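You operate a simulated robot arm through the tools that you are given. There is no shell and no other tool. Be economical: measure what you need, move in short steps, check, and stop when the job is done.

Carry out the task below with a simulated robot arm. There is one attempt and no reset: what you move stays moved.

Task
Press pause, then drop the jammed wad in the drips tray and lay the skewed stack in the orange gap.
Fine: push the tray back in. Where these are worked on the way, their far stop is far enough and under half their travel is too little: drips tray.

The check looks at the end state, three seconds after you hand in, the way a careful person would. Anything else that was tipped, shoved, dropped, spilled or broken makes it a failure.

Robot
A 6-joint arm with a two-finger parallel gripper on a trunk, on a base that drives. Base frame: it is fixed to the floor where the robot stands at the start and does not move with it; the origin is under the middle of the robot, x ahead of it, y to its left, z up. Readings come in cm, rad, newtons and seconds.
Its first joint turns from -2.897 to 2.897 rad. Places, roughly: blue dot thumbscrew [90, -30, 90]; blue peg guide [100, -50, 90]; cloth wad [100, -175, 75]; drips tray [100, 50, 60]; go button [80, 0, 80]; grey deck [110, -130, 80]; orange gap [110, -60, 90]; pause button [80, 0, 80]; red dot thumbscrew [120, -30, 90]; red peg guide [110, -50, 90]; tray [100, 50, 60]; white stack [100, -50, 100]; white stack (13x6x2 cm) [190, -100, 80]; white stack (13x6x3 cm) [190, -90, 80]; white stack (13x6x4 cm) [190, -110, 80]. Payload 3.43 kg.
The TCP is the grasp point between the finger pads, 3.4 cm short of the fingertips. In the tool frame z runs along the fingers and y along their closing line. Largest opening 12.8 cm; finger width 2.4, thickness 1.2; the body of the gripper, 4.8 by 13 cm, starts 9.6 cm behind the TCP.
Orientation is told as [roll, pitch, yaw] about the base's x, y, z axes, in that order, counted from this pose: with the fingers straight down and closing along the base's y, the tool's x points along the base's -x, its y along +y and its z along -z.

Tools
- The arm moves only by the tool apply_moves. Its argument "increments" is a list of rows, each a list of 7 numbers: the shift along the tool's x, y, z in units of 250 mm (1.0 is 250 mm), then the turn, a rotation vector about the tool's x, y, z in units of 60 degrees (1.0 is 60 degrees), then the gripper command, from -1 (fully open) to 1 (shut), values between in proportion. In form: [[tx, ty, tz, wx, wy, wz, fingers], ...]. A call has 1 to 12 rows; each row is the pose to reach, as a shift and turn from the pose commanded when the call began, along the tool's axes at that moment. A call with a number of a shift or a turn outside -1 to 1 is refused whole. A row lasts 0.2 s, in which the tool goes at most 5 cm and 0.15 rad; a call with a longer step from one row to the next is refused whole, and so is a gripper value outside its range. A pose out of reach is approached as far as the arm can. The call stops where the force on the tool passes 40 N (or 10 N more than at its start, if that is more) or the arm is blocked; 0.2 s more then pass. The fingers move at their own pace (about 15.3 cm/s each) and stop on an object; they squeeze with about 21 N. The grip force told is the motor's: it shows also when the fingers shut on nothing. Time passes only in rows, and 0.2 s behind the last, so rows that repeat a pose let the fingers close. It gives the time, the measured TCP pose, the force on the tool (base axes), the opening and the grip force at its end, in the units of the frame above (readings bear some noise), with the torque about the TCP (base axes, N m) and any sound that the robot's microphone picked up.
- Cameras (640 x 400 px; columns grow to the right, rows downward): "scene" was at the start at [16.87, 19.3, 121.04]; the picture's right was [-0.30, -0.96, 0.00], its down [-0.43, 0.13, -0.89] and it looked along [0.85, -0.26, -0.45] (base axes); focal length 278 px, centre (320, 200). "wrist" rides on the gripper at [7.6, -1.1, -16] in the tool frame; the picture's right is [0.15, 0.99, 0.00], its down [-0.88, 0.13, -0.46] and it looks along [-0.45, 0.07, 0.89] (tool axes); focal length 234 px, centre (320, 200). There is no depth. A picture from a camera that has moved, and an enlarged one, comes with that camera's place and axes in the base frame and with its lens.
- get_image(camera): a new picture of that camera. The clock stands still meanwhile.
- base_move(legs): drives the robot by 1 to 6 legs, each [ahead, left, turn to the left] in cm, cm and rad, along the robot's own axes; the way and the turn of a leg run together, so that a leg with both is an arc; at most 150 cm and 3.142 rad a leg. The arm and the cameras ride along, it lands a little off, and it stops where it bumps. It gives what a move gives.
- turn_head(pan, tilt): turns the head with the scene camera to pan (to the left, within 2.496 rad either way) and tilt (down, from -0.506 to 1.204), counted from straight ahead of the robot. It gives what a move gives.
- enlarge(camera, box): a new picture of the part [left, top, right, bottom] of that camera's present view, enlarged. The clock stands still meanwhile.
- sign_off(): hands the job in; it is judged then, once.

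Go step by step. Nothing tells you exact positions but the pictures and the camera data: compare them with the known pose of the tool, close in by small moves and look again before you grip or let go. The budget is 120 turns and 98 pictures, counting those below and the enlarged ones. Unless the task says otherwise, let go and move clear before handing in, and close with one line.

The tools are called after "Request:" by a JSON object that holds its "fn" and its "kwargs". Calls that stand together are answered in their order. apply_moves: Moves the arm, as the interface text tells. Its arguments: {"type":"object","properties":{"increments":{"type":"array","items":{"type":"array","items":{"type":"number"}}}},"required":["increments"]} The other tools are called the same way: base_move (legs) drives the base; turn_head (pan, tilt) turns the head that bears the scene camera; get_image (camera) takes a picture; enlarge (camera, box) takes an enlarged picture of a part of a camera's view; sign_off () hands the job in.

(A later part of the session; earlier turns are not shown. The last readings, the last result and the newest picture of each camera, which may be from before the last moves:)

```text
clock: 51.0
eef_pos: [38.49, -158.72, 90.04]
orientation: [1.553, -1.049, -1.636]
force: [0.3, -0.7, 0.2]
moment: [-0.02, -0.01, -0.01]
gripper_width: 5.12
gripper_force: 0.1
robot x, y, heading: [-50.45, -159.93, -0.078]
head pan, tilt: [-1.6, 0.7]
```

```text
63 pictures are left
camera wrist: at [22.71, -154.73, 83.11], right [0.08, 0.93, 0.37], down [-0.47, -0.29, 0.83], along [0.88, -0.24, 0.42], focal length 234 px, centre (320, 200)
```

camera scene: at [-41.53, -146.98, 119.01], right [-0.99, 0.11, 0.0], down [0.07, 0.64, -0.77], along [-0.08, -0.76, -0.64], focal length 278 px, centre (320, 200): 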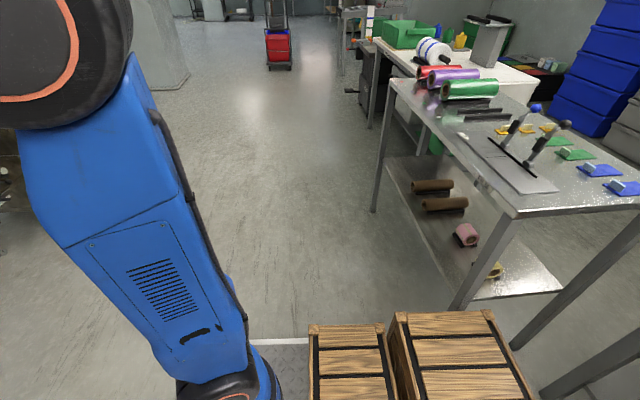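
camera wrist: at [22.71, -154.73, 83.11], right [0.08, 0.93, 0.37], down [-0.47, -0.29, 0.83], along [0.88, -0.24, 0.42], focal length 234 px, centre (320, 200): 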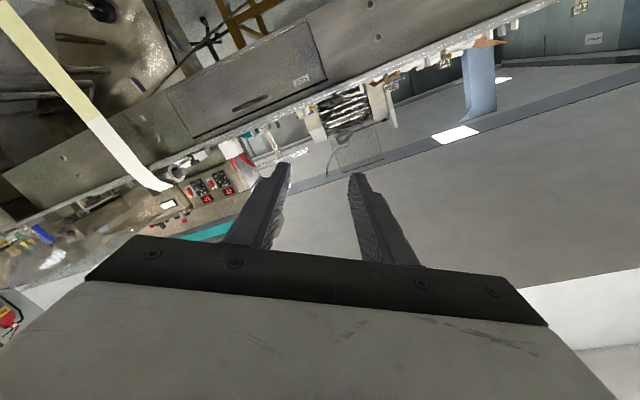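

The base touched wooden crates at its right rear; I'll stay off them. I'll move forward a bit and swing the arm left so the right side is visible.

Request:
{"fn": "base_move", "kwargs": {"legs": [[10, 8, 0.078], [15, 0, 0]]}}

Request:
{"fn": "apply_moves", "kwargs": {"increments": [[0, 0, 0, 0, 0, -0.125, 0.2], [0, 0, 0, 0, 0, -0.25, 0.2], [0, 0, 0, 0, 0, -0.375, 0.2], [0, 0, 0, 0, 0, -0.5, 0.2], [0, 0, 0, 0, 0, -0.5, 0.2]]}}

Request:
{"fn": "apply_moves", "kwargs": {"increments": [[0, 0.1, -0.1, 0, 0.13, 0, 0.2], [-0.1, 0.2, -0.2, 0, 0.25, 0, 0.2], [-0.2, 0.3, -0.3, 0, 0.37, 0, 0.2], [-0.3, 0.4, -0.4, 0, 0.5, 0, 0.2], [-0.4, 0.5, -0.4, 0, 0.62, 0, 0.2], [-0.5, 0.6, -0.4, 0, 0.75, 0, 0.2], [-0.6, 0.7, -0.4, 0, 0.87, 0, 0.2], [-0.7, 0.8, -0.4, 0, 1, 0, 0.2], [-0.7, 0.9, -0.4, 0, 1, 0, 0.2], [-0.7, 1, -0.4, 0, 1, 0, 0.2]]}}

Request:
{"fn": "apply_moves", "kwargs": {"increments": [[0, 0.1, 0, 0, 0.13, 0, 0.2], [0, 0.2, 0, 0, 0.25, 0, 0.2], [0, 0.3, 0, 0, 0.37, 0, 0.2], [0, 0.4, 0, 0, 0.5, 0, 0.2], [0, 0.5, 0, 0, 0.5, 0, 0.2], [0, 0.6, 0, 0, 0.5, 0, 0.2]]}}

Request:
{"fn": "turn_head", "kwargs": {"pan": -0.4, "tilt": 0.4}}

Request:
{"fn": "get_image", "kwargs": {"camera": "scene"}}

```text
clock: 53.3
eef_pos: [63.82, -144.56, 90.15]
orientation: [1.551, -1.048, -1.561]
force: [0.1, -0.7, -0.3]
moment: [0.02, -0.01, 0.01]
gripper_width: 5.12
gripper_force: 0.1
robot x, y, heading: [-25.3, -152.37, -0.005]
head pan, tilt: [-1.6, 0.7]
```

```text
clock: 54.5
eef_pos: [63.83, -144.63, 90.18]
orientation: [-0.316, -1.563, 0.311]
force: [-0.7, -1.0, -0.2]
moment: [0.0, 0.03, -0.02]
gripper_width: 5.13
gripper_force: 0.1
robot x, y, heading: [-24.8, -152.32, -0.001]
head pan, tilt: [-1.6, 0.7]
```

```text
clock: 56.7
eef_pos: [53.96, -119.49, 107.64]
orientation: [-0.002, -0.515, -0.005]
force: [-0.6, 0.6, -0.3]
moment: [0.01, 0.01, -0.01]
gripper_width: 5.12
gripper_force: 0.2
robot x, y, heading: [-24.82, -152.51, -0.005]
head pan, tilt: [-1.6, 0.7]
```

```text
clock: 58.1
eef_pos: [54.28, -104.57, 107.5]
orientation: [-0.164, -0.197, 0.011]
force: [-0.9, -1.1, 1.3]
moment: [0.07, -0.03, 0.05]
gripper_width: 5.11
gripper_force: 0.1
out of reach, approached as far as the arm can: row 2, 3, 4, 5, 6
robot x, y, heading: [-24.53, -152.4, -0.001]
head pan, tilt: [-1.6, 0.7]
```

```text
clock: 59.5
eef_pos: [54.21, -104.56, 107.41]
orientation: [-0.166, -0.193, 0.011]
force: [0.5, 0.2, -0.1]
moment: [0.0, -0.03, 0.0]
gripper_width: 5.13
gripper_force: 0.1
robot x, y, heading: [-25.1, -152.4, 0.002]
head pan, tilt: [-0.4, 0.4]
```

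```text
62 pictures are left
camera scene: at [-8.12, -134.01, 121.69], right [-0.39, -0.92, 0.0], down [-0.36, 0.15, -0.92], along [0.85, -0.36, -0.39], focal length 278 px, centre (320, 200)
```

scene: 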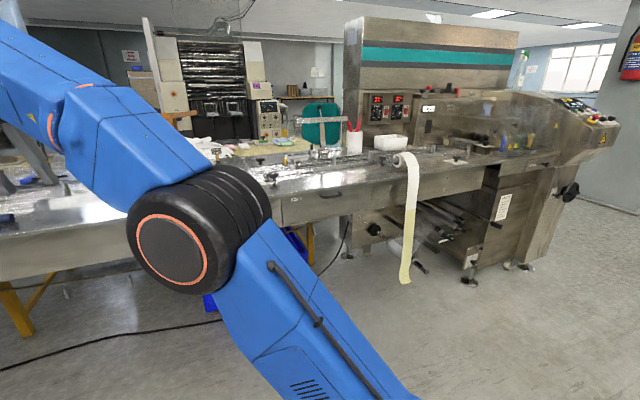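

Request:
{"fn": "enlarge", "kwargs": {"camera": "scene", "box": [220, 110, 500, 285]}}

```text
2.29 times, centred on (360, 198) of scene
camera zoom: at [-8.12, -134.01, 121.69], right [-0.39, -0.92, 0.0], down [-0.36, 0.15, -0.92], along [0.85, -0.36, -0.39], focal length 636 px, centre (229, 206)
```

zoom: 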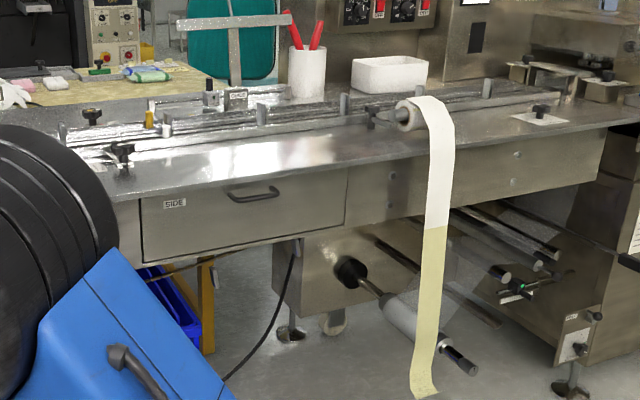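

Request:
{"fn": "enlarge", "kwargs": {"camera": "scene", "box": [260, 140, 388, 220]}}

Request:
{"fn": "turn_head", "kwargs": {"pan": 0.5, "tilt": 0.4}}

Request:
{"fn": "get_image", "kwargs": {"camera": "scene"}}

```text
5.00 times, centred on (324, 180) of scene
camera zoom: at [-8.12, -134.01, 121.69], right [-0.39, -0.92, 0.0], down [-0.36, 0.15, -0.92], along [0.85, -0.36, -0.39], focal length 1392 px, centre (300, 300)
```

zoom: 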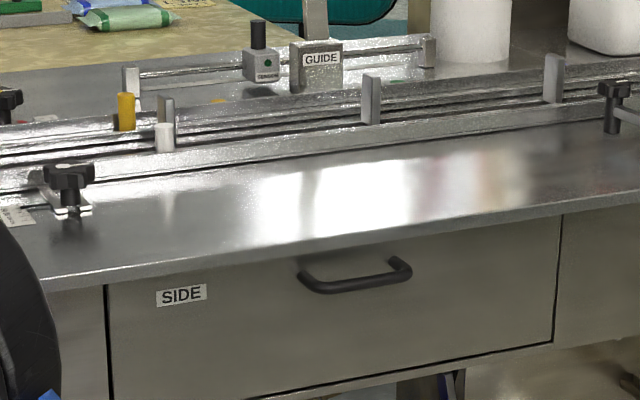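

```text
clock: 60.7
eef_pos: [54.28, -104.52, 107.41]
orientation: [-0.165, -0.193, 0.011]
force: [0.4, 0.6, 0.1]
moment: [-0.03, -0.01, -0.01]
gripper_width: 5.12
gripper_force: 0.0
robot x, y, heading: [-24.69, -152.62, -0.006]
head pan, tilt: [0.499, 0.4]
```

```text
59 pictures are left
camera scene: at [-8.49, -125.97, 121.69], right [0.48, -0.88, 0.0], down [-0.34, -0.18, -0.92], along [0.81, 0.44, -0.39], focal length 278 px, centre (320, 200)
```

scene: 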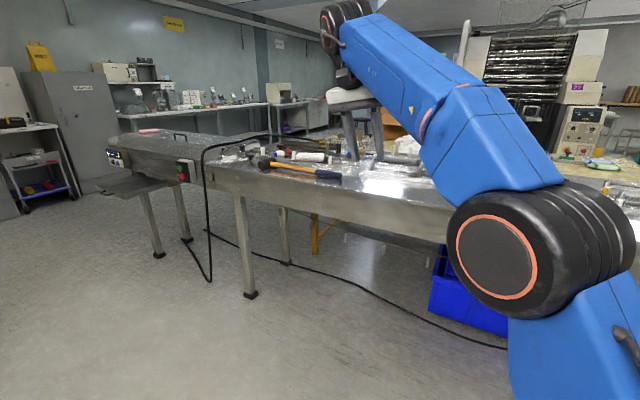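

Request:
{"fn": "enlarge", "kwargs": {"camera": "scene", "box": [220, 120, 364, 210]}}

Request:
{"fn": "get_image", "kwargs": {"camera": "wrist"}}

```text
4.44 times, centred on (292, 165) of scene
camera zoom: at [-8.49, -125.97, 121.69], right [0.48, -0.88, 0.0], down [-0.34, -0.18, -0.92], along [0.81, 0.44, -0.39], focal length 1237 px, centre (444, 356)
```

zoom: 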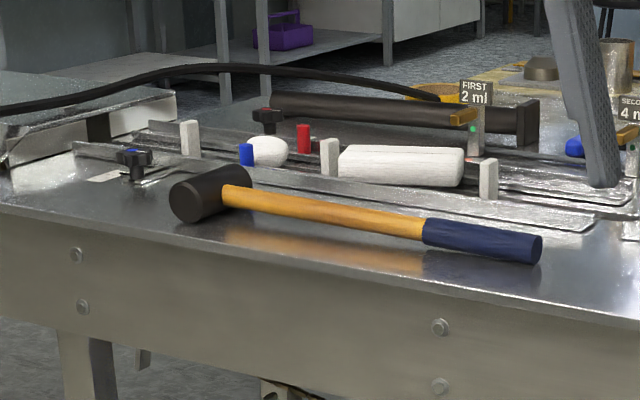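

```text
57 pictures are left
camera wrist: at [43.68, -103.2, 121.55], right [-0.12, 0.97, -0.19], down [0.78, 0.21, 0.59], along [0.61, -0.07, -0.79], focal length 234 px, centre (320, 200)
```

wrist: 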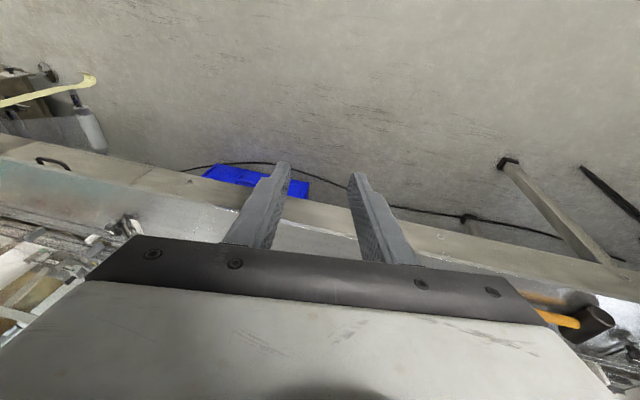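

The white lump wedged between the blue and red pegs is the jammed wad; beside it lies the stack. I'll straighten the arm, pull it in and raise it, then drive in front of that spot.

Request:
{"fn": "apply_moves", "kwargs": {"increments": [[0.1, -0.1, -0.06, -0.02, 0.02, 0, 0.2], [0.2, -0.2, -0.12, -0.03, 0.04, 0, 0.2], [0.3, -0.3, -0.18, -0.05, 0.06, 0, 0.2], [0.4, -0.4, -0.24, -0.07, 0.08, 0, 0.2], [0.5, -0.5, -0.3, -0.09, 0.1, 0, 0.2], [0.6, -0.6, -0.36, -0.11, 0.12, 0, 0.2], [0.7, -0.7, -0.42, -0.13, 0.14, 0, 0.2], [0.8, -0.8, -0.48, -0.15, 0.16, 0, 0.2], [0.9, -0.9, -0.54, -0.158, 0.184, 0, 0.2], [1, -1, -0.6, -0.158, 0.184, 0, 0.2], [1, -1, -0.6, -0.158, 0.184, 0, 0.2]]}}

Request:
{"fn": "apply_moves", "kwargs": {"increments": [[0, -0.15, 0, 0, 0, 0, -1], [0, -0.3, 0, 0, 0, 0, -1], [0, -0.45, 0, 0, 0, 0, -1], [0, -0.6, 0, 0, 0, 0, -1], [0, -0.7, 0, 0, 0, 0, -1], [0, -0.7, 0, 0, 0, 0, -1]]}}

Request:
{"fn": "base_move", "kwargs": {"legs": [[0, 107, 0], [38, 0, 0]]}}

Request:
{"fn": "turn_head", "kwargs": {"pan": -0.2, "tilt": 0.4}}

Request:
{"fn": "get_image", "kwargs": {"camera": "scene"}}

```text
clock: 63.1
eef_pos: [26.38, -127.2, 118.98]
orientation: [-0.111, -0.231, 0.006]
force: [-0.4, -0.5, 0.2]
moment: [-0.01, -0.01, 0.01]
gripper_width: 5.14
gripper_force: 0.0
out of reach, approached as far as the arm can: row 1, 2, 3, 4, 5, 6, 7, 8, 9, 10, 11
robot x, y, heading: [-24.5, -152.2, -0.002]
head pan, tilt: [0.499, 0.4]
```

```text
clock: 64.5
eef_pos: [26.07, -144.25, 120.46]
orientation: [-0.119, -0.24, 0.009]
force: [0.5, 0.1, 0.2]
moment: [0.01, -0.01, -0.01]
gripper_width: 12.78
gripper_force: 0.1
out of reach, approached as far as the arm can: row 5, 6
robot x, y, heading: [-25.16, -152.19, -0.004]
head pan, tilt: [0.499, 0.4]
```

```text
clock: 72.1
eef_pos: [64.61, -36.34, 120.49]
orientation: [-0.118, -0.24, 0.006]
force: [-0.5, -0.7, -0.4]
moment: [0.01, -0.02, 0.04]
gripper_width: 12.79
gripper_force: 0.0
robot x, y, heading: [13.79, -44.24, -0.003]
head pan, tilt: [0.499, 0.4]
```

```text
clock: 73.1
eef_pos: [64.68, -36.34, 120.46]
orientation: [-0.118, -0.242, 0.006]
force: [-0.8, 0.0, 0.0]
moment: [0.05, -0.02, 0.02]
gripper_width: 12.81
gripper_force: 0.1
robot x, y, heading: [13.57, -44.02, -0.007]
head pan, tilt: [-0.201, 0.4]
```

```text
56 pictures are left
camera scene: at [31.05, -24.19, 121.7], right [-0.21, -0.98, 0.0], down [-0.38, 0.08, -0.92], along [0.9, -0.19, -0.39], focal length 278 px, centre (320, 200)
```

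scene: 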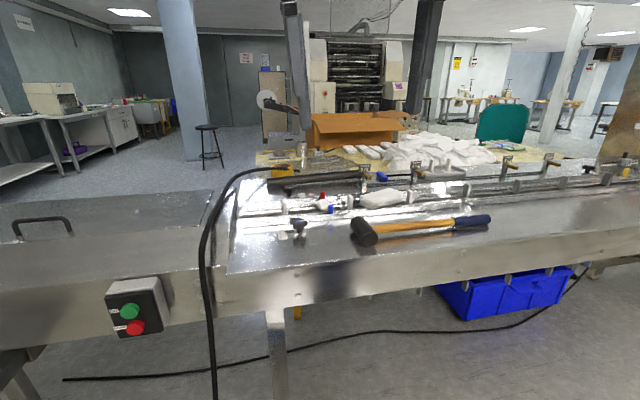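

Request:
{"fn": "enlarge", "kwargs": {"camera": "scene", "box": [264, 150, 456, 270]}}

Request:
{"fn": "enlarge", "kwargs": {"camera": "scene", "box": [400, 130, 640, 280]}}

Request:
{"fn": "get_image", "kwargs": {"camera": "wrist"}}

```text
3.33 times, centred on (360, 210) of scene
camera zoom: at [31.05, -24.19, 121.7], right [-0.21, -0.98, 0.0], down [-0.38, 0.08, -0.92], along [0.9, -0.19, -0.39], focal length 928 px, centre (187, 167)
```

zoom: 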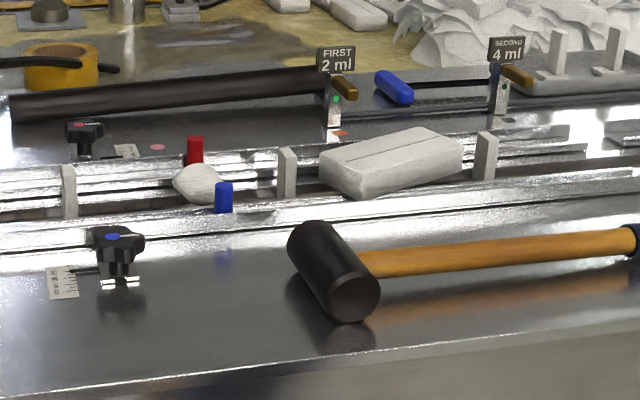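

```text
2.67 times, centred on (520, 205) of scene
camera zoom: at [31.05, -24.19, 121.7], right [-0.21, -0.98, 0.0], down [-0.38, 0.08, -0.92], along [0.9, -0.19, -0.39], focal length 742 px, centre (-213, 187)
```

zoom: 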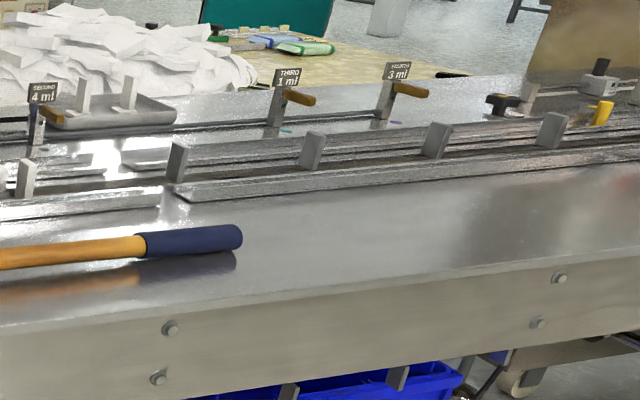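

```text
53 pictures are left
camera wrist: at [53.38, -35.64, 134.2], right [-0.12, 0.98, -0.15], down [0.75, 0.19, 0.64], along [0.65, -0.04, -0.76], focal length 234 px, centre (320, 200)
```

wrist: 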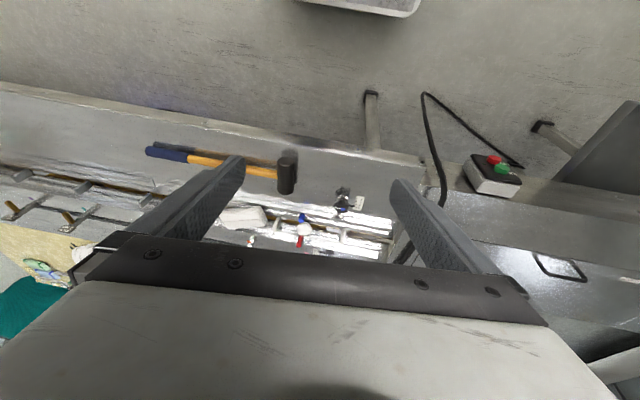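

The stack lies skewed by the orange dot (FIRST station), and the wad is wedged between the two pegs at about (100, -40, 90). I'll move closer, straighten the tool, and take a top view.

Request:
{"fn": "base_move", "kwargs": {"legs": [[12, 0, 0]]}}

Request:
{"fn": "apply_moves", "kwargs": {"increments": [[-0.04, 0, 0, -0.03, 0.06, 0, -1], [-0.08, 0, 0, -0.06, 0.12, 0, -1], [-0.12, 0, 0, -0.09, 0.18, 0, -1], [-0.16, 0, 0, -0.113, 0.23, 0, -1], [-0.2, 0, 0, -0.113, 0.23, 0, -1]]}}

Request:
{"fn": "get_image", "kwargs": {"camera": "wrist"}}

```text
clock: 74.4
eef_pos: [76.47, -36.33, 120.5]
orientation: [-0.118, -0.241, 0.006]
force: [0.1, -0.1, -0.4]
moment: [-0.01, -0.01, -0.02]
gripper_width: 12.8
gripper_force: 0.2
robot x, y, heading: [25.6, -44.69, -0.005]
head pan, tilt: [-0.201, 0.4]
```

```text
clock: 75.6
eef_pos: [79.85, -35.51, 119.12]
orientation: [-0.163, -0.198, 0.006]
force: [0.1, -0.2, 0.5]
moment: [-0.02, 0.01, -0.01]
gripper_width: 12.8
gripper_force: 0.0
out of reach, approached as far as the arm can: row 1, 2, 3, 4, 5
robot x, y, heading: [25.57, -44.39, -0.005]
head pan, tilt: [-0.201, 0.4]
```

```text
52 pictures are left
camera wrist: at [69.12, -34.09, 133.26], right [-0.12, 0.98, -0.19], down [0.78, 0.21, 0.59], along [0.62, -0.08, -0.78], focal length 234 px, centre (320, 200)
```

wrist: 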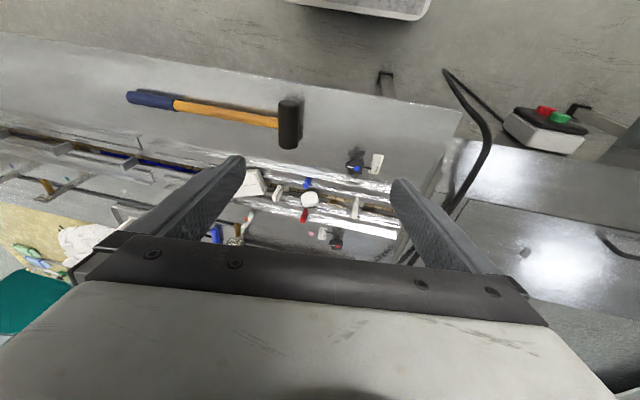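

Request:
{"fn": "apply_moves", "kwargs": {"increments": [[-0.1, -0.01, 0.04, -0.02, 0.03, 0, -1], [-0.2, -0.02, 0.08, -0.05, 0.06, 0, -1], [-0.3, -0.03, 0.13, -0.08, 0.1, 0, -1], [-0.4, -0.04, 0.17, -0.11, 0.13, 0, -1], [-0.5, -0.05, 0.2, -0.14, 0.16, 0, -1], [-0.56, -0.06, 0.22, -0.156, 0.19, 0, -1], [-0.56, -0.06, 0.22, -0.156, 0.19, 0, -1]]}}

Request:
{"fn": "get_image", "kwargs": {"camera": "wrist"}}

Request:
{"fn": "get_image", "kwargs": {"camera": "scene"}}

```text
clock: 77.2
eef_pos: [94.76, -37.62, 118.32]
orientation: [-0.228, -0.111, 0.003]
force: [0.3, 0.0, -0.4]
moment: [0.01, -0.05, -0.02]
gripper_width: 12.8
gripper_force: 0.0
out of reach, approached as far as the arm can: row 1, 2, 3, 4, 5, 6, 7
robot x, y, heading: [25.61, -44.06, -0.006]
head pan, tilt: [-0.201, 0.4]
```

```text
51 pictures are left
camera wrist: at [85.28, -35.17, 133.23], right [-0.12, 0.96, -0.24], down [0.83, 0.23, 0.51], along [0.55, -0.14, -0.83], focal length 234 px, centre (320, 200)
```

wrist: 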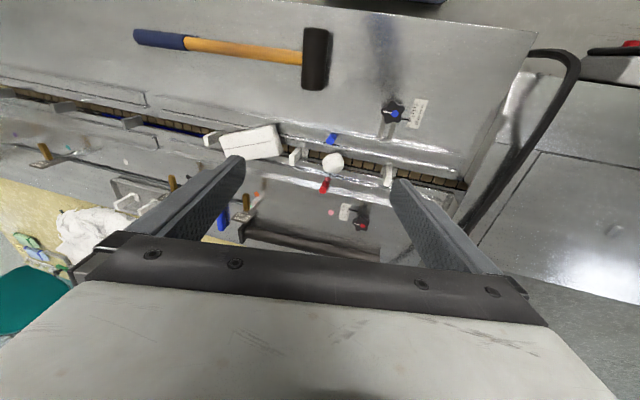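

```text
50 pictures are left
camera scene: at [42.88, -24.24, 121.7], right [-0.2, -0.98, 0.0], down [-0.38, 0.08, -0.92], along [0.9, -0.19, -0.39], focal length 278 px, centre (320, 200)
```

scene: 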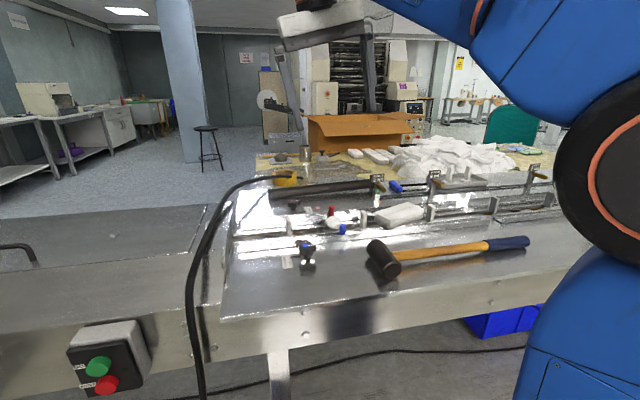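

Nice top view. The tool is still tilted; I'll lower a little where the wrist has more freedom and straighten.

Request:
{"fn": "apply_moves", "kwargs": {"increments": [[0, 0, 0.1, 0, 0, 0, -1], [0, 0, 0.2, 0, 0, 0, -1], [0, 0, 0.3, -0.07, 0.03, 0, -1], [0, 0, 0.4, -0.14, 0.06, 0, -1], [0, 0, 0.4, -0.218, 0.106, 0, -1], [0, 0, 0.4, -0.218, 0.106, 0, -1]]}}

Request:
{"fn": "get_image", "kwargs": {"camera": "wrist"}}

```text
clock: 78.6
eef_pos: [95.38, -39.79, 109.88]
orientation: [-0.251, -0.112, 0.003]
force: [0.2, -0.7, -0.1]
moment: [0.0, 0.03, -0.01]
gripper_width: 12.8
gripper_force: 0.1
out of reach, approached as far as the arm can: row 3, 4, 5, 6
robot x, y, heading: [25.88, -44.47, -0.005]
head pan, tilt: [-0.201, 0.4]
```

```text
49 pictures are left
camera wrist: at [86.01, -36.97, 124.71], right [-0.12, 0.96, -0.26], down [0.83, 0.24, 0.51], along [0.55, -0.15, -0.82], focal length 234 px, centre (320, 200)
```

wrist: 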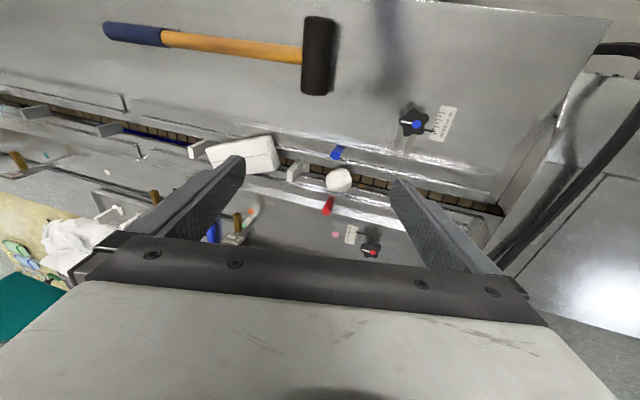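

Request:
{"fn": "apply_moves", "kwargs": {"increments": [[0, 0, 0, 0, 0, 0.12, -1], [0, 0, 0, 0, 0, 0.24, -1], [0, 0, 0, 0, 0, 0.36, -1], [0, 0, 0, 0, 0, 0.48, -1], [0, 0, 0, 0, 0, 0.48, -1]]}}

Request:
{"fn": "apply_moves", "kwargs": {"increments": [[0, 0, 0, -0.1, 0.15, 0, -1], [0, 0, 0, -0.1, 0.2, 0, -1], [0, 0, 0, -0.1, 0.2, 0, -1]]}}

```text
clock: 79.8
eef_pos: [95.35, -39.76, 109.84]
orientation: [-0.167, -0.217, -0.498]
force: [0.1, 0.5, 0.4]
moment: [0.0, 0.03, 0.01]
gripper_width: 12.79
gripper_force: 0.1
robot x, y, heading: [25.6, -43.94, -0.008]
head pan, tilt: [-0.201, 0.4]
```

```text
refused: row 1 steps farther than a row can; nothing moved
```

Request:
{"fn": "apply_moves", "kwargs": {"increments": [[0, 0, 0, -0.05, 0.07, 0, -1], [0, 0, 0, -0.1, 0.14, 0, -1], [0, 0, 0, -0.16, 0.207, 0, -1], [0, 0, 0, -0.16, 0.207, 0, -1]]}}

```text
clock: 80.8
eef_pos: [95.55, -39.83, 109.87]
orientation: [-0.166, -0.217, -0.497]
force: [0.1, -0.5, -0.7]
moment: [-0.03, -0.03, -0.02]
gripper_width: 12.79
gripper_force: 0.1
out of reach, approached as far as the arm can: row 1, 2, 3, 4
robot x, y, heading: [25.75, -43.76, -0.005]
head pan, tilt: [-0.201, 0.4]
```

The wrist seems limited to about 15° off vertical in this arm branch. I'll test whether I can choose the lean direction.

Request:
{"fn": "apply_moves", "kwargs": {"increments": [[0, 0, 0, 0, 0, -0.12, -1], [0, 0, 0, 0, 0, -0.24, -1], [0, 0, 0, 0, 0, -0.36, -1], [0, 0, 0, 0, 0, -0.48, -1], [0, 0, 0, 0, 0, -0.48, -1]]}}

Request:
{"fn": "apply_moves", "kwargs": {"increments": [[0, 0, 0, -0.05, -0.1, 0, -1], [0, 0, 0, -0.12, -0.2, 0, -1], [0, 0, 0, -0.24, -0.2, 0, -1], [0, 0, 0, -0.36, -0.1, 0, -1], [0, 0, 0, -0.42, 0, 0, -1], [0, 0, 0, -0.42, 0.1, 0, -1], [0, 0, 0, -0.32, 0.1, 0, -1], [0, 0, 0, -0.24, 0.1, 0, -1]]}}

```text
clock: 82.0
eef_pos: [95.54, -39.71, 109.87]
orientation: [-0.25, -0.11, 0.004]
force: [0.3, 0.0, -0.4]
moment: [-0.01, 0.0, 0.0]
gripper_width: 12.82
gripper_force: 0.0
robot x, y, heading: [25.88, -44.35, -0.005]
head pan, tilt: [-0.201, 0.4]
```

```text
refused: row 4 steps farther than a row can; nothing moved
```

Request:
{"fn": "apply_moves", "kwargs": {"increments": [[0, 0, 0, 0, -0.12, 0, -1], [0, 0, 0, -0.1, -0.2, 0, -1], [0, 0, 0, -0.22, -0.24, 0, -1], [0, 0, 0, -0.34, -0.2, 0, -1], [0, 0, 0, -0.44, -0.12, 0, -1], [0, 0, 0, -0.48, 0, 0, -1], [0, 0, 0, -0.45, 0.1, 0, -1], [0, 0, 0, -0.35, 0.1, 0, -1], [0, 0, 0, -0.24, 0.1, 0, -1], [0, 0, 0, -0.24, 0.1, 0, -1]]}}

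```text
clock: 84.2
eef_pos: [94.9, -38.57, 111.24]
orientation: [-0.233, -0.146, 0.006]
force: [-0.5, -0.5, 0.8]
moment: [0.0, -0.03, 0.05]
gripper_width: 12.81
gripper_force: 0.3
out of reach, approached as far as the arm can: row 2, 3, 4, 5, 6, 7, 8, 9, 10
robot x, y, heading: [25.45, -44.59, -0.005]
head pan, tilt: [-0.201, 0.4]
```

Request:
{"fn": "apply_moves", "kwargs": {"increments": [[0, 0, 0, 0, -0.12, 0, -1], [0, 0, 0, 0, -0.24, 0, -1], [0, 0, 0, 0, -0.36, 0, -1], [0, 0, 0, 0, -0.48, 0, -1], [0, 0, 0, -0.1, -0.56, 0, -1], [0, 0, 0, -0.22, -0.6, 0, -1], [0, 0, 0, -0.22, -0.6, 0, -1]]}}

Request:
{"fn": "apply_moves", "kwargs": {"increments": [[0, 0, 0, 0, 0.12, 0, -1], [0, 0, 0, 0, 0.24, 0, -1], [0, 0, 0, 0, 0.36, 0, -1], [0, 0, 0, 0, 0.36, 0, -1]]}}

```text
clock: 85.8
eef_pos: [94.9, -38.48, 111.37]
orientation: [-0.036, -0.769, 0.098]
force: [1.0, 0.8, 0.5]
moment: [-0.02, 0.02, -0.02]
gripper_width: 12.82
gripper_force: 0.2
robot x, y, heading: [25.92, -44.45, -0.011]
head pan, tilt: [-0.201, 0.4]
```

```text
clock: 86.8
eef_pos: [93.24, -35.44, 111.01]
orientation: [-0.11, -0.425, 0.087]
force: [0.3, 0.1, 1.1]
moment: [-0.01, -0.01, 0.01]
gripper_width: 12.79
gripper_force: 0.1
out of reach, approached as far as the arm can: row 1, 2, 3, 4
robot x, y, heading: [25.57, -44.45, -0.005]
head pan, tilt: [-0.201, 0.4]
```

The wrist is on the wrong branch. I'll back off and swing the tool around its forearm axis (right, up, then straight down) to unwind it, in free space.

Request:
{"fn": "base_move", "kwargs": {"legs": [[-38, 0, 0]]}}

Request:
{"fn": "apply_moves", "kwargs": {"increments": [[0, 0, 0, 0, -0.12, 0, -1], [0, 0, 0, 0, -0.24, 0, -1], [0, 0, 0, 0, -0.36, 0, -1], [0, 0, 0, 0, -0.48, 0, -1], [0, 0, 0, 0, -0.6, 0, -1], [0, 0, 0, 0, -0.72, 0, -1], [0, 0, 0, 0, -0.72, 0, -1]]}}

Request:
{"fn": "apply_moves", "kwargs": {"increments": [[0, 0, 0, 0.12, 0, 0, -1], [0, 0, 0, 0.24, 0, 0, -1], [0, 0, 0, 0.36, 0, 0, -1], [0, 0, 0, 0.48, 0, 0, -1], [0, 0, 0, 0.6, 0, 0, -1], [0, 0, 0, 0.6, 0, 0, -1]]}}

Request:
{"fn": "apply_moves", "kwargs": {"increments": [[0, 0, 0, 0, -0.12, 0, -1], [0, 0, 0, 0, -0.24, 0, -1], [0, 0, 0, 0, -0.36, 0, -1], [0, 0, 0, 0, -0.48, 0, -1], [0, 0, 0, 0, -0.6, 0, -1], [0, 0, 0, 0, -0.72, 0, -1], [0, 0, 0, 0, -0.84, 0, -1], [0, 0, 0, 0, -0.84, 0, -1]]}}

```text
clock: 89.2
eef_pos: [54.63, -35.3, 111.05]
orientation: [-0.109, -0.428, 0.085]
force: [-0.3, -0.6, 0.2]
moment: [0.04, -0.01, -0.02]
gripper_width: 12.8
gripper_force: 0.1
robot x, y, heading: [-13.04, -44.16, -0.008]
head pan, tilt: [-0.201, 0.4]
```

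```text
clock: 90.8
eef_pos: [54.6, -35.36, 111.15]
orientation: [-0.261, -1.174, 0.282]
force: [0.3, -0.4, 0.1]
moment: [0.03, -0.03, -0.01]
gripper_width: 12.8
gripper_force: 0.1
robot x, y, heading: [-13.2, -43.84, -0.007]
head pan, tilt: [-0.201, 0.4]
```

```text
clock: 92.2
eef_pos: [54.68, -35.16, 111.16]
orientation: [-0.89, -1.171, 0.282]
force: [-0.3, 0.7, 1.4]
moment: [-0.02, 0.0, 0.03]
gripper_width: 12.81
gripper_force: 0.0
robot x, y, heading: [-12.7, -43.9, -0.007]
head pan, tilt: [-0.201, 0.4]
```

```text
clock: 94.0
eef_pos: [54.69, -35.2, 111.1]
orientation: [-2.643, -0.889, 2.175]
force: [-0.4, -0.3, 0.2]
moment: [0.01, 0.04, 0.01]
gripper_width: 12.8
gripper_force: 0.0
robot x, y, heading: [-12.99, -43.95, -0.007]
head pan, tilt: [-0.201, 0.4]
```

Request:
{"fn": "apply_moves", "kwargs": {"increments": [[0, 0, 0, -0.046, -0.012, 0.09, -1], [0, 0, 0, -0.091, -0.024, 0.18, -1], [0, 0, 0, -0.137, -0.036, 0.27, -1], [0, 0, 0, -0.183, -0.048, 0.36, -1], [0, 0, 0, -0.228, -0.06, 0.45, -1], [0, 0, 0, -0.274, -0.072, 0.541, -1], [0, 0, 0, -0.274, -0.072, 0.541, -1]]}}

Request:
{"fn": "apply_moves", "kwargs": {"increments": [[0, 0, 0, 0, 0.12, 0, -1], [0, 0, 0, 0, 0.24, 0, -1], [0, 0, 0, 0, 0.36, 0, -1], [0, 0, 0, 0, 0.48, 0, -1], [0, 0, 0, 0, 0.6, 0, -1], [0, 0, 0, 0, 0.72, 0, -1], [0, 0, 0, 0, 0.84, 0, -1], [0, 0, 0, 0, 0.96, 0, -1], [0, 0, 0, 0, 1, 0, -1], [0, 0, 0, 0, 1, 0, -1]]}}

Request:
{"fn": "apply_moves", "kwargs": {"increments": [[0, 0, 0, 0, 0.12, 0, -1], [0, 0, 0, 0, 0.24, 0, -1], [0, 0, 0, 0, 0.36, 0, -1], [0, 0, 0, 0, 0.48, 0, -1], [0, 0, 0, 0, 0.6, 0, -1], [0, 0, 0, 0, 0.72, 0, -1], [0, 0, 0, 0, 0.84, 0, -1], [0, 0, 0, 0, 0.96, 0, -1], [0, 0, 0, 0, 1, 0, -1], [0, 0, 0, 0, 1, 0, -1]]}}

```text
clock: 95.6
eef_pos: [54.76, -35.12, 110.97]
orientation: [3.141, -0.962, 3.139]
force: [0.1, 0.4, -1.0]
moment: [-0.02, 0.01, -0.02]
gripper_width: 12.82
gripper_force: 0.0
robot x, y, heading: [-13.33, -43.93, -0.006]
head pan, tilt: [-0.201, 0.4]
```

```text
clock: 97.8
eef_pos: [54.58, -35.34, 111.14]
orientation: [0.001, -1.132, -0.002]
force: [-0.6, -0.7, 0.8]
moment: [0.03, -0.01, 0.01]
gripper_width: 12.78
gripper_force: 0.0
robot x, y, heading: [-12.98, -44.29, -0.005]
head pan, tilt: [-0.201, 0.4]
```

```text
clock: 100.0
eef_pos: [53.85, -33.74, 112.45]
orientation: [-0.202, -0.192, 0.011]
force: [0.4, -0.2, 1.2]
moment: [-0.02, 0.01, 0.0]
gripper_width: 12.8
gripper_force: 0.1
out of reach, approached as far as the arm can: row 5, 6, 7, 8, 9, 10
robot x, y, heading: [-13.23, -44.17, -0.01]
head pan, tilt: [-0.201, 0.4]
```

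Still limited on this side. At the start the tool stood right of centre, so I'll try straightening there.

Request:
{"fn": "apply_moves", "kwargs": {"increments": [[0, -0.15, 0.0, 0, 0, 0, -1], [0, -0.3, 0.0, 0, 0, 0, -1], [0, -0.45, 0.0, 0, 0, 0, -1], [0, -0.6, 0, 0, 0, 0, -1], [0, -0.75, 0, -0.05, 0.05, 0, -1], [0, -0.75, 0, -0.1, 0.1, 0, -1], [0, -0.75, 0, -0.19, 0.18, 0, -1], [0, -0.75, 0, -0.19, 0.18, 0, -1]]}}

```text
clock: 101.8
eef_pos: [52.33, -48.81, 117.9]
orientation: [-0.249, -0.052, -0.013]
force: [0.6, 0.2, 0.1]
moment: [0.0, 0.04, -0.01]
gripper_width: 12.84
gripper_force: 0.1
out of reach, approached as far as the arm can: row 3, 4, 5, 6, 7, 8
robot x, y, heading: [-13.04, -44.19, -0.003]
head pan, tilt: [-0.201, 0.4]
```

Request:
{"fn": "turn_head", "kwargs": {"pan": -0.7, "tilt": 0.1}}

Request:
{"fn": "get_image", "kwargs": {"camera": "scene"}}

```text
clock: 102.7
eef_pos: [52.26, -48.7, 118.06]
orientation: [-0.249, -0.055, -0.014]
force: [0.1, -0.1, 0.1]
moment: [-0.03, 0.0, 0.0]
gripper_width: 12.79
gripper_force: 0.1
robot x, y, heading: [-12.84, -43.84, -0.007]
head pan, tilt: [-0.7, 0.099]
```

```text
48 pictures are left
camera scene: at [2.26, -28.1, 124.49], right [-0.65, -0.76, 0.0], down [-0.08, 0.06, -0.99], along [0.76, -0.64, -0.1], focal length 278 px, centre (320, 200)
```

scene: 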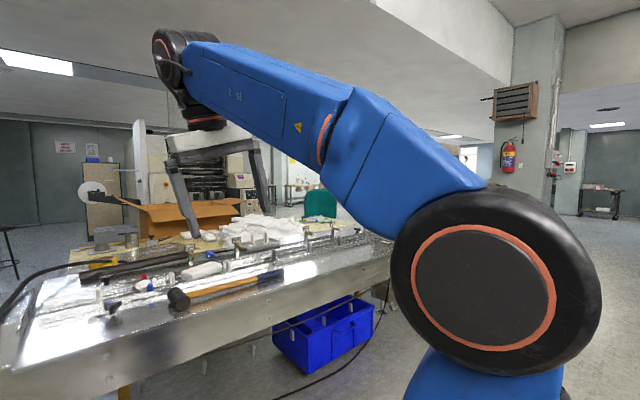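

I believe forearm roll is pinned at its limit, on the flipped branch. I'll repeat the unwinding at the start pose's lateral offset so the last move passes straight through the wrist alignment.

Request:
{"fn": "apply_moves", "kwargs": {"increments": [[0, 0, 0.06, 0, -0.12, 0, -1], [0, -0.03, 0.1, 0, -0.24, 0, -1], [0, -0.06, 0.14, 0, -0.36, 0, -1], [0, -0.08, 0.18, 0, -0.48, 0, -1], [0, -0.1, 0.22, 0, -0.6, 0, -1], [0, -0.12, 0.24, 0, -0.72, 0, -1], [0, -0.14, 0.26, 0, -0.84, 0, -1], [0, -0.15, 0.28, 0, -0.96, 0, -1], [0, -0.15, 0.28, 0, -1, 0, -1]]}}

Request:
{"fn": "apply_moves", "kwargs": {"increments": [[0, 0, 0, 0.12, 0, 0, -1], [0, 0, 0, 0.24, 0, 0, -1], [0, 0, 0, 0.36, 0, 0, -1], [0, 0, 0, 0.48, 0, 0, -1], [0, 0, 0, 0.6, 0, 0, -1], [0, 0, 0, 0.6, 0, 0, -1]]}}

Request:
{"fn": "apply_moves", "kwargs": {"increments": [[0, 0, 0, 0, -0.12, 0, -1], [0, 0, 0, 0, -0.24, 0, -1], [0, 0, 0, 0, -0.36, 0, -1], [0, 0, 0, 0, -0.48, 0, -1], [0, 0, 0, 0, -0.6, 0, -1], [0, 0, 0, 0, -0.72, 0, -1], [0, 0, 0, 0, -0.84, 0, -1], [0, 0, 0, 0, -0.96, 0, -1], [0, 0, 0, 0, -1, 0, -1]]}}

```text
clock: 104.7
eef_pos: [52.67, -52.95, 111.95]
orientation: [-0.516, -1.047, 0.423]
force: [-0.2, -0.2, -0.4]
moment: [0.02, -0.04, 0.0]
gripper_width: 12.81
gripper_force: 0.1
out of reach, approached as far as the arm can: row 6, 7, 8, 9
robot x, y, heading: [-13.16, -43.96, -0.005]
head pan, tilt: [-0.7, 0.099]
```

```text
clock: 106.1
eef_pos: [52.58, -53.15, 112.01]
orientation: [-1.141, -1.045, 0.426]
force: [-0.3, -0.1, 0.4]
moment: [0.01, -0.01, -0.04]
gripper_width: 12.81
gripper_force: 0.1
robot x, y, heading: [-13.03, -44.2, -0.006]
head pan, tilt: [-0.7, 0.099]
```

```text
clock: 108.1
eef_pos: [52.54, -52.95, 111.99]
orientation: [-2.527, -0.661, 2.075]
force: [-0.7, -0.5, 0.0]
moment: [0.01, -0.05, -0.03]
gripper_width: 12.81
gripper_force: 0.1
robot x, y, heading: [-12.58, -44.01, -0.01]
head pan, tilt: [-0.7, 0.099]
```

Request:
{"fn": "apply_moves", "kwargs": {"increments": [[0, 0, 0, -0.008, -0.04, 0.108, -1], [0, 0, 0, -0.015, -0.081, 0.215, -1], [0, 0, 0, -0.023, -0.122, 0.323, -1], [0, 0, 0, -0.031, -0.162, 0.431, -1], [0, 0, 0, -0.039, -0.203, 0.539, -1], [0, 0, 0, -0.046, -0.243, 0.646, -1], [0, 0, 0, -0.054, -0.284, 0.754, -1], [0, 0, 0, -0.054, -0.284, 0.754, -1]]}}

Request:
{"fn": "apply_moves", "kwargs": {"increments": [[0, 0, 0, 0, 0.12, 0, -1], [0, 0, 0, 0, 0.24, 0, -1], [0, 0, 0, 0, 0.36, 0, -1], [0, 0, 0, 0, 0.48, 0, -1], [0, 0, 0, 0, 0.6, 0, -1], [0, 0, 0, 0, 0.72, 0, -1], [0, 0, 0, 0, 0.84, 0, -1], [0, 0, 0, 0, 0.96, 0, -1], [0, 0, 0, 0, 1, 0, -1], [0, 0, 0, 0, 1, 0, -1]]}}

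Request:
{"fn": "apply_moves", "kwargs": {"increments": [[0, 0, 0, 0, 0.12, 0, -1], [0, 0, 0, 0, 0.24, 0, -1], [0, 0, 0, 0, 0.36, 0, -1], [0, 0, 0, 0, 0.48, 0, -1], [0, 0, 0, 0, 0.6, 0, -1], [0, 0, 0, 0, 0.72, 0, -1], [0, 0, 0, 0, 0.84, 0, -1], [0, 0, 0, 0, 0.96, 0, -1], [0, 0, 0, 0, 1, 0, -1], [0, 0, 0, 0, 1, 0, -1]]}}

Request:
{"fn": "apply_moves", "kwargs": {"increments": [[0, 0, 0, 0, 0.12, 0, -1], [0, 0, 0, 0, 0.24, 0, -1], [0, 0, 0, 0, 0.36, 0, -1], [0, 0, 0, 0, 0.41, 0, -1], [0, 0, 0, 0, 0.41, 0, -1]]}}

```text
clock: 109.9
eef_pos: [52.61, -53.04, 112.1]
orientation: [-3.143, -0.611, -3.14]
force: [0.1, 0.2, 0.1]
moment: [0.0, 0.01, 0.0]
gripper_width: 12.78
gripper_force: 0.1
robot x, y, heading: [-12.97, -44.23, -0.006]
head pan, tilt: [-0.7, 0.099]
```

```text
clock: 112.1
eef_pos: [52.64, -52.57, 112.08]
orientation: [0.015, -1.512, 0.002]
force: [-0.4, 0.1, 0.4]
moment: [-0.02, 0.0, -0.01]
gripper_width: 12.82
gripper_force: 0.0
out of reach, approached as far as the arm can: row 8, 9, 10
robot x, y, heading: [-13.0, -44.09, -0.007]
head pan, tilt: [-0.7, 0.099]
```

```text
clock: 114.3
eef_pos: [52.02, -52.49, 113.79]
orientation: [0.231, -0.448, -0.098]
force: [0.3, 0.4, 0.7]
moment: [-0.01, -0.01, -0.05]
gripper_width: 12.79
gripper_force: 0.2
out of reach, approached as far as the arm can: row 2, 3, 4, 5, 6, 7, 8, 9, 10
robot x, y, heading: [-12.93, -43.94, -0.006]
head pan, tilt: [-0.7, 0.099]
```

```text
clock: 115.5
eef_pos: [51.99, -53.56, 113.98]
orientation: [0.262, -0.036, -0.003]
force: [0.6, -0.4, -0.3]
moment: [0.01, 0.01, 0.0]
gripper_width: 12.82
gripper_force: 0.1
out of reach, approached as far as the arm can: row 2, 3, 4, 5
robot x, y, heading: [-13.33, -44.26, -0.005]
head pan, tilt: [-0.7, 0.099]
```

That flipped to the opposite side, which confirms the cause. I'll repeat mirrored, on the left, and pass down exactly along the robot's centre line.

Request:
{"fn": "apply_moves", "kwargs": {"increments": [[0, 0, 0.0, 0, -0.12, 0, -1], [0, 0, 0, 0, -0.24, 0, -1], [0, 0, 0, 0, -0.36, 0, -1], [0, 0, 0, 0, -0.48, 0, -1], [0, 0, 0, 0, -0.6, 0, -1], [0, 0, 0, 0, -0.72, 0, -1], [0, 0, 0, 0, -0.84, 0, -1], [0, 0, 0, 0, -0.96, 0, -1], [0, 0, 0, 0, -1, 0, -1]]}}

Request:
{"fn": "apply_moves", "kwargs": {"increments": [[0, 0, 0, -0.12, 0, 0, -1], [0, 0, 0, -0.24, 0, 0, -1], [0, 0, 0, -0.36, 0, 0, -1], [0, 0, 0, -0.48, 0, 0, -1], [0, 0, 0, -0.6, 0, 0, -1], [0, 0, 0, -0.6, 0, 0, -1]]}}

Request:
{"fn": "apply_moves", "kwargs": {"increments": [[0, 0, 0, 0, -0.12, 0, -1], [0, 0, 0, 0, -0.24, 0, -1], [0, 0, 0, 0, -0.36, 0, -1], [0, 0, 0, 0, -0.48, 0, -1], [0, 0, 0, 0, -0.6, 0, -1], [0, 0, 0, 0, -0.72, 0, -1], [0, 0, 0, 0, -0.84, 0, -1], [0, 0, 0, 0, -0.96, 0, -1], [0, 0, 0, 0, -1, 0, -1]]}}

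```text
clock: 117.5
eef_pos: [51.94, -53.25, 114.07]
orientation: [0.521, -1.026, -0.45]
force: [-0.6, -0.4, 0.4]
moment: [0.0, -0.02, 0.02]
gripper_width: 12.83
gripper_force: 0.0
robot x, y, heading: [-12.88, -44.26, -0.004]
head pan, tilt: [-0.7, 0.099]
```

```text
clock: 118.9
eef_pos: [51.74, -53.28, 114.13]
orientation: [1.151, -1.027, -0.448]
force: [-0.2, 0.2, -0.7]
moment: [-0.02, -0.02, 0.01]
gripper_width: 12.81
gripper_force: 0.1
robot x, y, heading: [-13.38, -44.09, -0.007]
head pan, tilt: [-0.7, 0.099]
```

```text
clock: 120.9
eef_pos: [52.02, -53.3, 114.06]
orientation: [2.5, -0.657, -2.077]
force: [0.0, 0.1, -0.4]
moment: [-0.02, -0.03, -0.01]
gripper_width: 12.79
gripper_force: 0.2
robot x, y, heading: [-12.66, -43.95, -0.003]
head pan, tilt: [-0.7, 0.099]
```

Request:
{"fn": "apply_moves", "kwargs": {"increments": [[0, 0, 0, 0.008, -0.04, -0.108, -1], [0, 0, 0, 0.015, -0.081, -0.215, -1], [0, 0, 0, 0.023, -0.122, -0.323, -1], [0, 0, 0, 0.031, -0.162, -0.431, -1], [0, 0, 0, 0.039, -0.203, -0.539, -1], [0, 0, 0, 0.046, -0.243, -0.646, -1], [0, 0, 0, 0.054, -0.284, -0.754, -1], [0, 0, 0, 0.054, -0.284, -0.754, -1]]}}

Request:
{"fn": "apply_moves", "kwargs": {"increments": [[0, 0.12, 0, 0, 0, 0, -1], [0, 0.24, 0, 0, 0, 0, -1], [0, 0.35, 0, 0, 0, 0, -1], [0, 0.35, 0, 0, 0, 0, -1]]}}

```text
clock: 122.7
eef_pos: [51.86, -53.39, 114.03]
orientation: [3.126, -0.625, 3.134]
force: [0.1, 0.4, 0.3]
moment: [0.06, 0.0, 0.02]
gripper_width: 12.79
gripper_force: 0.1
robot x, y, heading: [-12.96, -43.88, -0.005]
head pan, tilt: [-0.7, 0.099]
```

```text
clock: 123.7
eef_pos: [52.02, -44.55, 114.37]
orientation: [3.124, -0.628, 3.136]
force: [-0.3, -0.1, -0.5]
moment: [0.0, -0.01, -0.01]
gripper_width: 12.8
gripper_force: 0.1
robot x, y, heading: [-13.32, -43.98, -0.006]
head pan, tilt: [-0.7, 0.099]
```

Request:
{"fn": "apply_moves", "kwargs": {"increments": [[0, 0, 0, 0, 0.12, 0, -1], [0, 0, 0, 0, 0.24, 0, -1], [0, 0, 0, 0, 0.36, 0, -1], [0, 0, 0, 0, 0.48, 0, -1], [0, 0, 0, 0, 0.6, 0, -1], [0, 0, 0, 0, 0.72, 0, -1], [0, 0, 0, 0, 0.84, 0, -1], [0, 0, 0, 0, 0.96, 0, -1], [0, 0, 0, 0, 1, 0, -1], [0, 0, 0, 0, 1, 0, -1]]}}

Request:
{"fn": "apply_moves", "kwargs": {"increments": [[0, 0, 0, 0, 0.12, 0, -1], [0, 0, 0, 0, 0.24, 0, -1], [0, 0, 0, 0, 0.36, 0, -1], [0, 0, 0, 0, 0.48, 0, -1], [0, 0, 0, 0, 0.6, 0, -1], [0, 0, 0, 0, 0.72, 0, -1], [0, 0, 0, 0, 0.84, 0, -1], [0, 0, 0, 0, 0.96, 0, -1], [0, 0, 0, 0, 1, 0, -1], [0, 0, 0, 0, 1, 0, -1]]}}

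Request:
{"fn": "apply_moves", "kwargs": {"increments": [[0, 0, 0, 0, 0.12, 0, -1], [0, 0, 0, 0, 0.24, 0, -1], [0, 0, 0, 0, 0.36, 0, -1], [0, 0, 0, 0, 0.4, 0, -1], [0, 0, 0, 0, 0.4, 0, -1]]}}

```text
clock: 125.9
eef_pos: [52.06, -44.56, 114.09]
orientation: [0.122, -1.466, -0.137]
force: [0.2, -0.7, 0.2]
moment: [0.01, -0.01, 0.0]
gripper_width: 12.78
gripper_force: 0.1
robot x, y, heading: [-13.04, -44.03, -0.001]
head pan, tilt: [-0.7, 0.099]
```

```text
clock: 128.1
eef_pos: [50.01, -40.04, 114.22]
orientation: [-0.07, -0.461, -0.018]
force: [0.7, 0.0, 0.0]
moment: [-0.06, 0.02, 0.01]
gripper_width: 12.81
gripper_force: 0.0
out of reach, approached as far as the arm can: row 6, 7, 8, 9, 10
robot x, y, heading: [-13.16, -43.94, 0.002]
head pan, tilt: [-0.7, 0.099]
```

```text
clock: 129.3
eef_pos: [49.48, -39.36, 116.08]
orientation: [-0.224, -0.135, -0.038]
force: [-0.9, -0.1, -0.1]
moment: [0.04, 0.0, -0.02]
gripper_width: 12.78
gripper_force: 0.1
out of reach, approached as far as the arm can: row 1, 2, 3, 4, 5
robot x, y, heading: [-12.95, -44.15, -0.005]
head pan, tilt: [-0.7, 0.099]
```

The wrist keeps falling to one side, so I'll accept a lean of about 15° toward -y, which suits both grips. I'll drive back in with that lean set and look from above.

Request:
{"fn": "base_move", "kwargs": {"legs": [[36, 0, 0]]}}

Request:
{"fn": "apply_moves", "kwargs": {"increments": [[-0.08, 0.02, 0.06, 0.03, 0.03, 0, -1], [-0.16, 0.02, 0.12, 0.07, 0.06, 0, -1], [-0.24, 0.02, 0.18, 0.1, 0.1, 0, -1], [-0.32, 0.02, 0.24, 0.1, 0.13, 0, -1], [-0.4, 0.02, 0.3, 0.1, 0.13, 0, -1], [-0.4, 0.02, 0.3, 0.1, 0.13, 0, -1]]}}

Request:
{"fn": "get_image", "kwargs": {"camera": "wrist"}}

```text
clock: 131.7
eef_pos: [85.74, -39.54, 116.04]
orientation: [-0.224, -0.134, -0.033]
force: [-0.1, 0.0, 0.2]
moment: [-0.02, -0.03, 0.01]
gripper_width: 12.81
gripper_force: 0.0
robot x, y, heading: [23.46, -44.06, -0.005]
head pan, tilt: [-0.7, 0.099]
```

```text
clock: 133.1
eef_pos: [96.91, -41.21, 109.83]
orientation: [-0.325, -0.004, -0.075]
force: [0.4, -0.7, 0.1]
moment: [0.04, -0.01, -0.04]
gripper_width: 12.8
gripper_force: 0.0
robot x, y, heading: [23.76, -44.54, -0.008]
head pan, tilt: [-0.7, 0.099]
```

```text
47 pictures are left
camera wrist: at [89.42, -36.64, 125.34], right [-0.08, 0.95, -0.32], down [0.9, 0.2, 0.39], along [0.44, -0.25, -0.86], focal length 234 px, centre (320, 200)
```

wrist: 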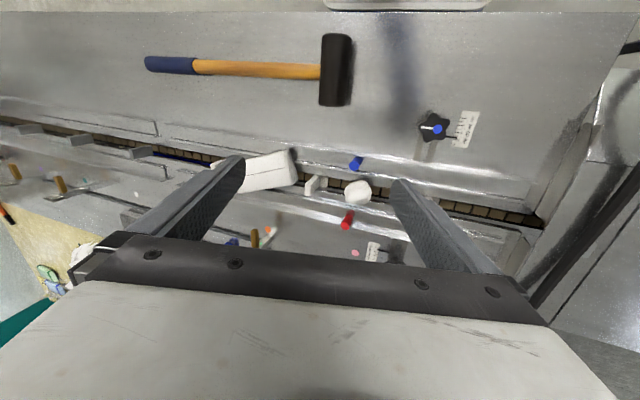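

Request:
{"fn": "enlarge", "kwargs": {"camera": "wrist", "box": [220, 120, 412, 240]}}

Request:
{"fn": "turn_head", "kwargs": {"pan": -0.2, "tilt": 0.5}}

Request:
{"fn": "enlarge", "kwargs": {"camera": "scene", "box": [240, 120, 480, 270]}}

```text
3.33 times, centred on (316, 180) of wrist
camera zoom: at [89.42, -36.64, 125.34], right [-0.08, 0.95, -0.32], down [0.9, 0.2, 0.39], along [0.44, -0.25, -0.86], focal length 781 px, centre (333, 267)
```

zoom: 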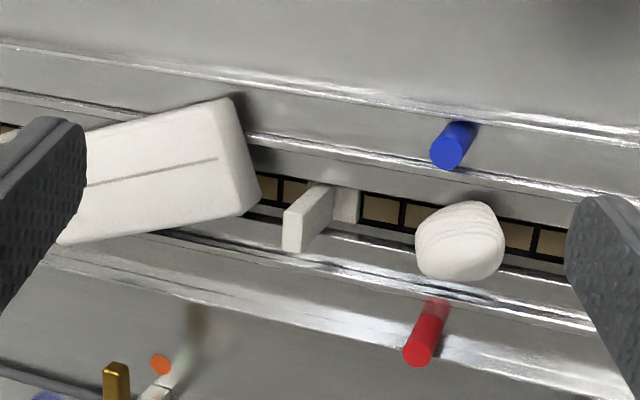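

```text
clock: 134.0
eef_pos: [96.83, -41.17, 109.85]
orientation: [-0.327, -0.003, -0.073]
force: [-0.4, -0.1, 0.5]
moment: [0.04, -0.02, -0.05]
gripper_width: 12.8
gripper_force: 0.0
robot x, y, heading: [23.49, -44.22, -0.006]
head pan, tilt: [-0.201, 0.499]
```

```text
2.67 times, centred on (360, 195) of scene
camera zoom: at [40.53, -24.19, 120.79], right [-0.2, -0.98, 0.0], down [-0.47, 0.1, -0.88], along [0.86, -0.18, -0.48], focal length 742 px, centre (213, 213)
```

zoom: 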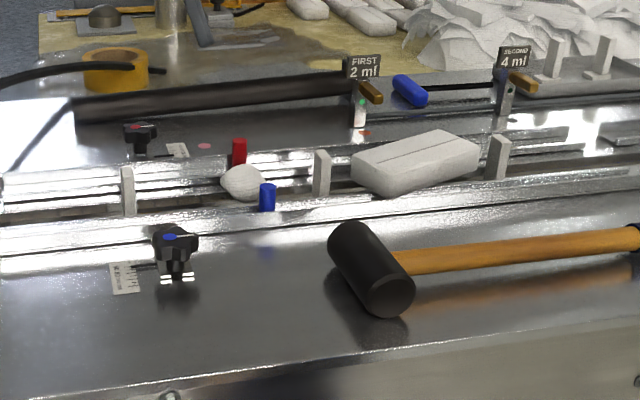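

The wad is about 4 cm across at (105, -41, 88), with paddles well clear on either side. I'll hover above it with a 7 cm opening along y.

Request:
{"fn": "apply_moves", "kwargs": {"increments": [[-0.08, 0.07, 0.1, -0.015, 0, -0.02, -0.09], [-0.16, 0.14, 0.2, -0.03, 0, -0.035, -0.09], [-0.24, 0.21, 0.3, -0.045, 0, -0.05, -0.09], [-0.323, 0.276, 0.407, -0.057, 0, -0.07, -0.09], [-0.323, 0.276, 0.407, -0.057, 0, -0.07, -0.09]]}}

Request:
{"fn": "get_image", "kwargs": {"camera": "wrist"}}

Request:
{"fn": "enlarge", "kwargs": {"camera": "scene", "box": [240, 120, 400, 220]}}

```text
clock: 135.2
eef_pos: [105.25, -38.64, 98.34]
orientation: [-0.3, 0.007, 0.0]
force: [0.3, -0.3, 0.4]
moment: [-0.01, 0.0, -0.02]
gripper_width: 6.99
gripper_force: 0.1
out of reach, approached as far as the arm can: row 4, 5
robot x, y, heading: [23.35, -44.13, -0.003]
head pan, tilt: [-0.201, 0.499]
```

```text
44 pictures are left
camera wrist: at [97.72, -35.1, 113.94], right [-0.15, 0.94, -0.29], down [0.88, 0.26, 0.39], along [0.45, -0.2, -0.87], focal length 234 px, centre (320, 200)
```

wrist: 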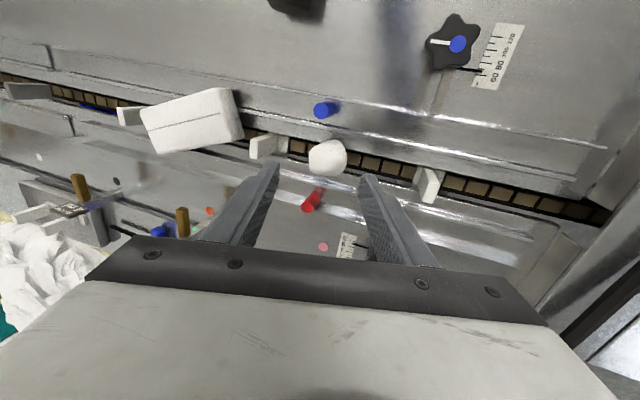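

```text
4.00 times, centred on (320, 170) of scene
camera zoom: at [40.52, -24.19, 120.78], right [-0.2, -0.98, 0.0], down [-0.47, 0.1, -0.88], along [0.86, -0.18, -0.48], focal length 1114 px, centre (320, 320)
```

zoom: 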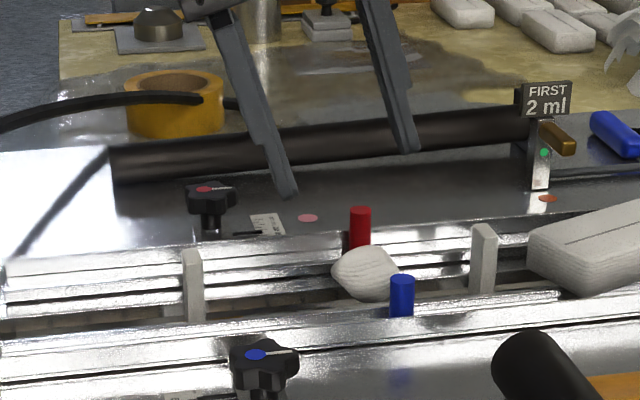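

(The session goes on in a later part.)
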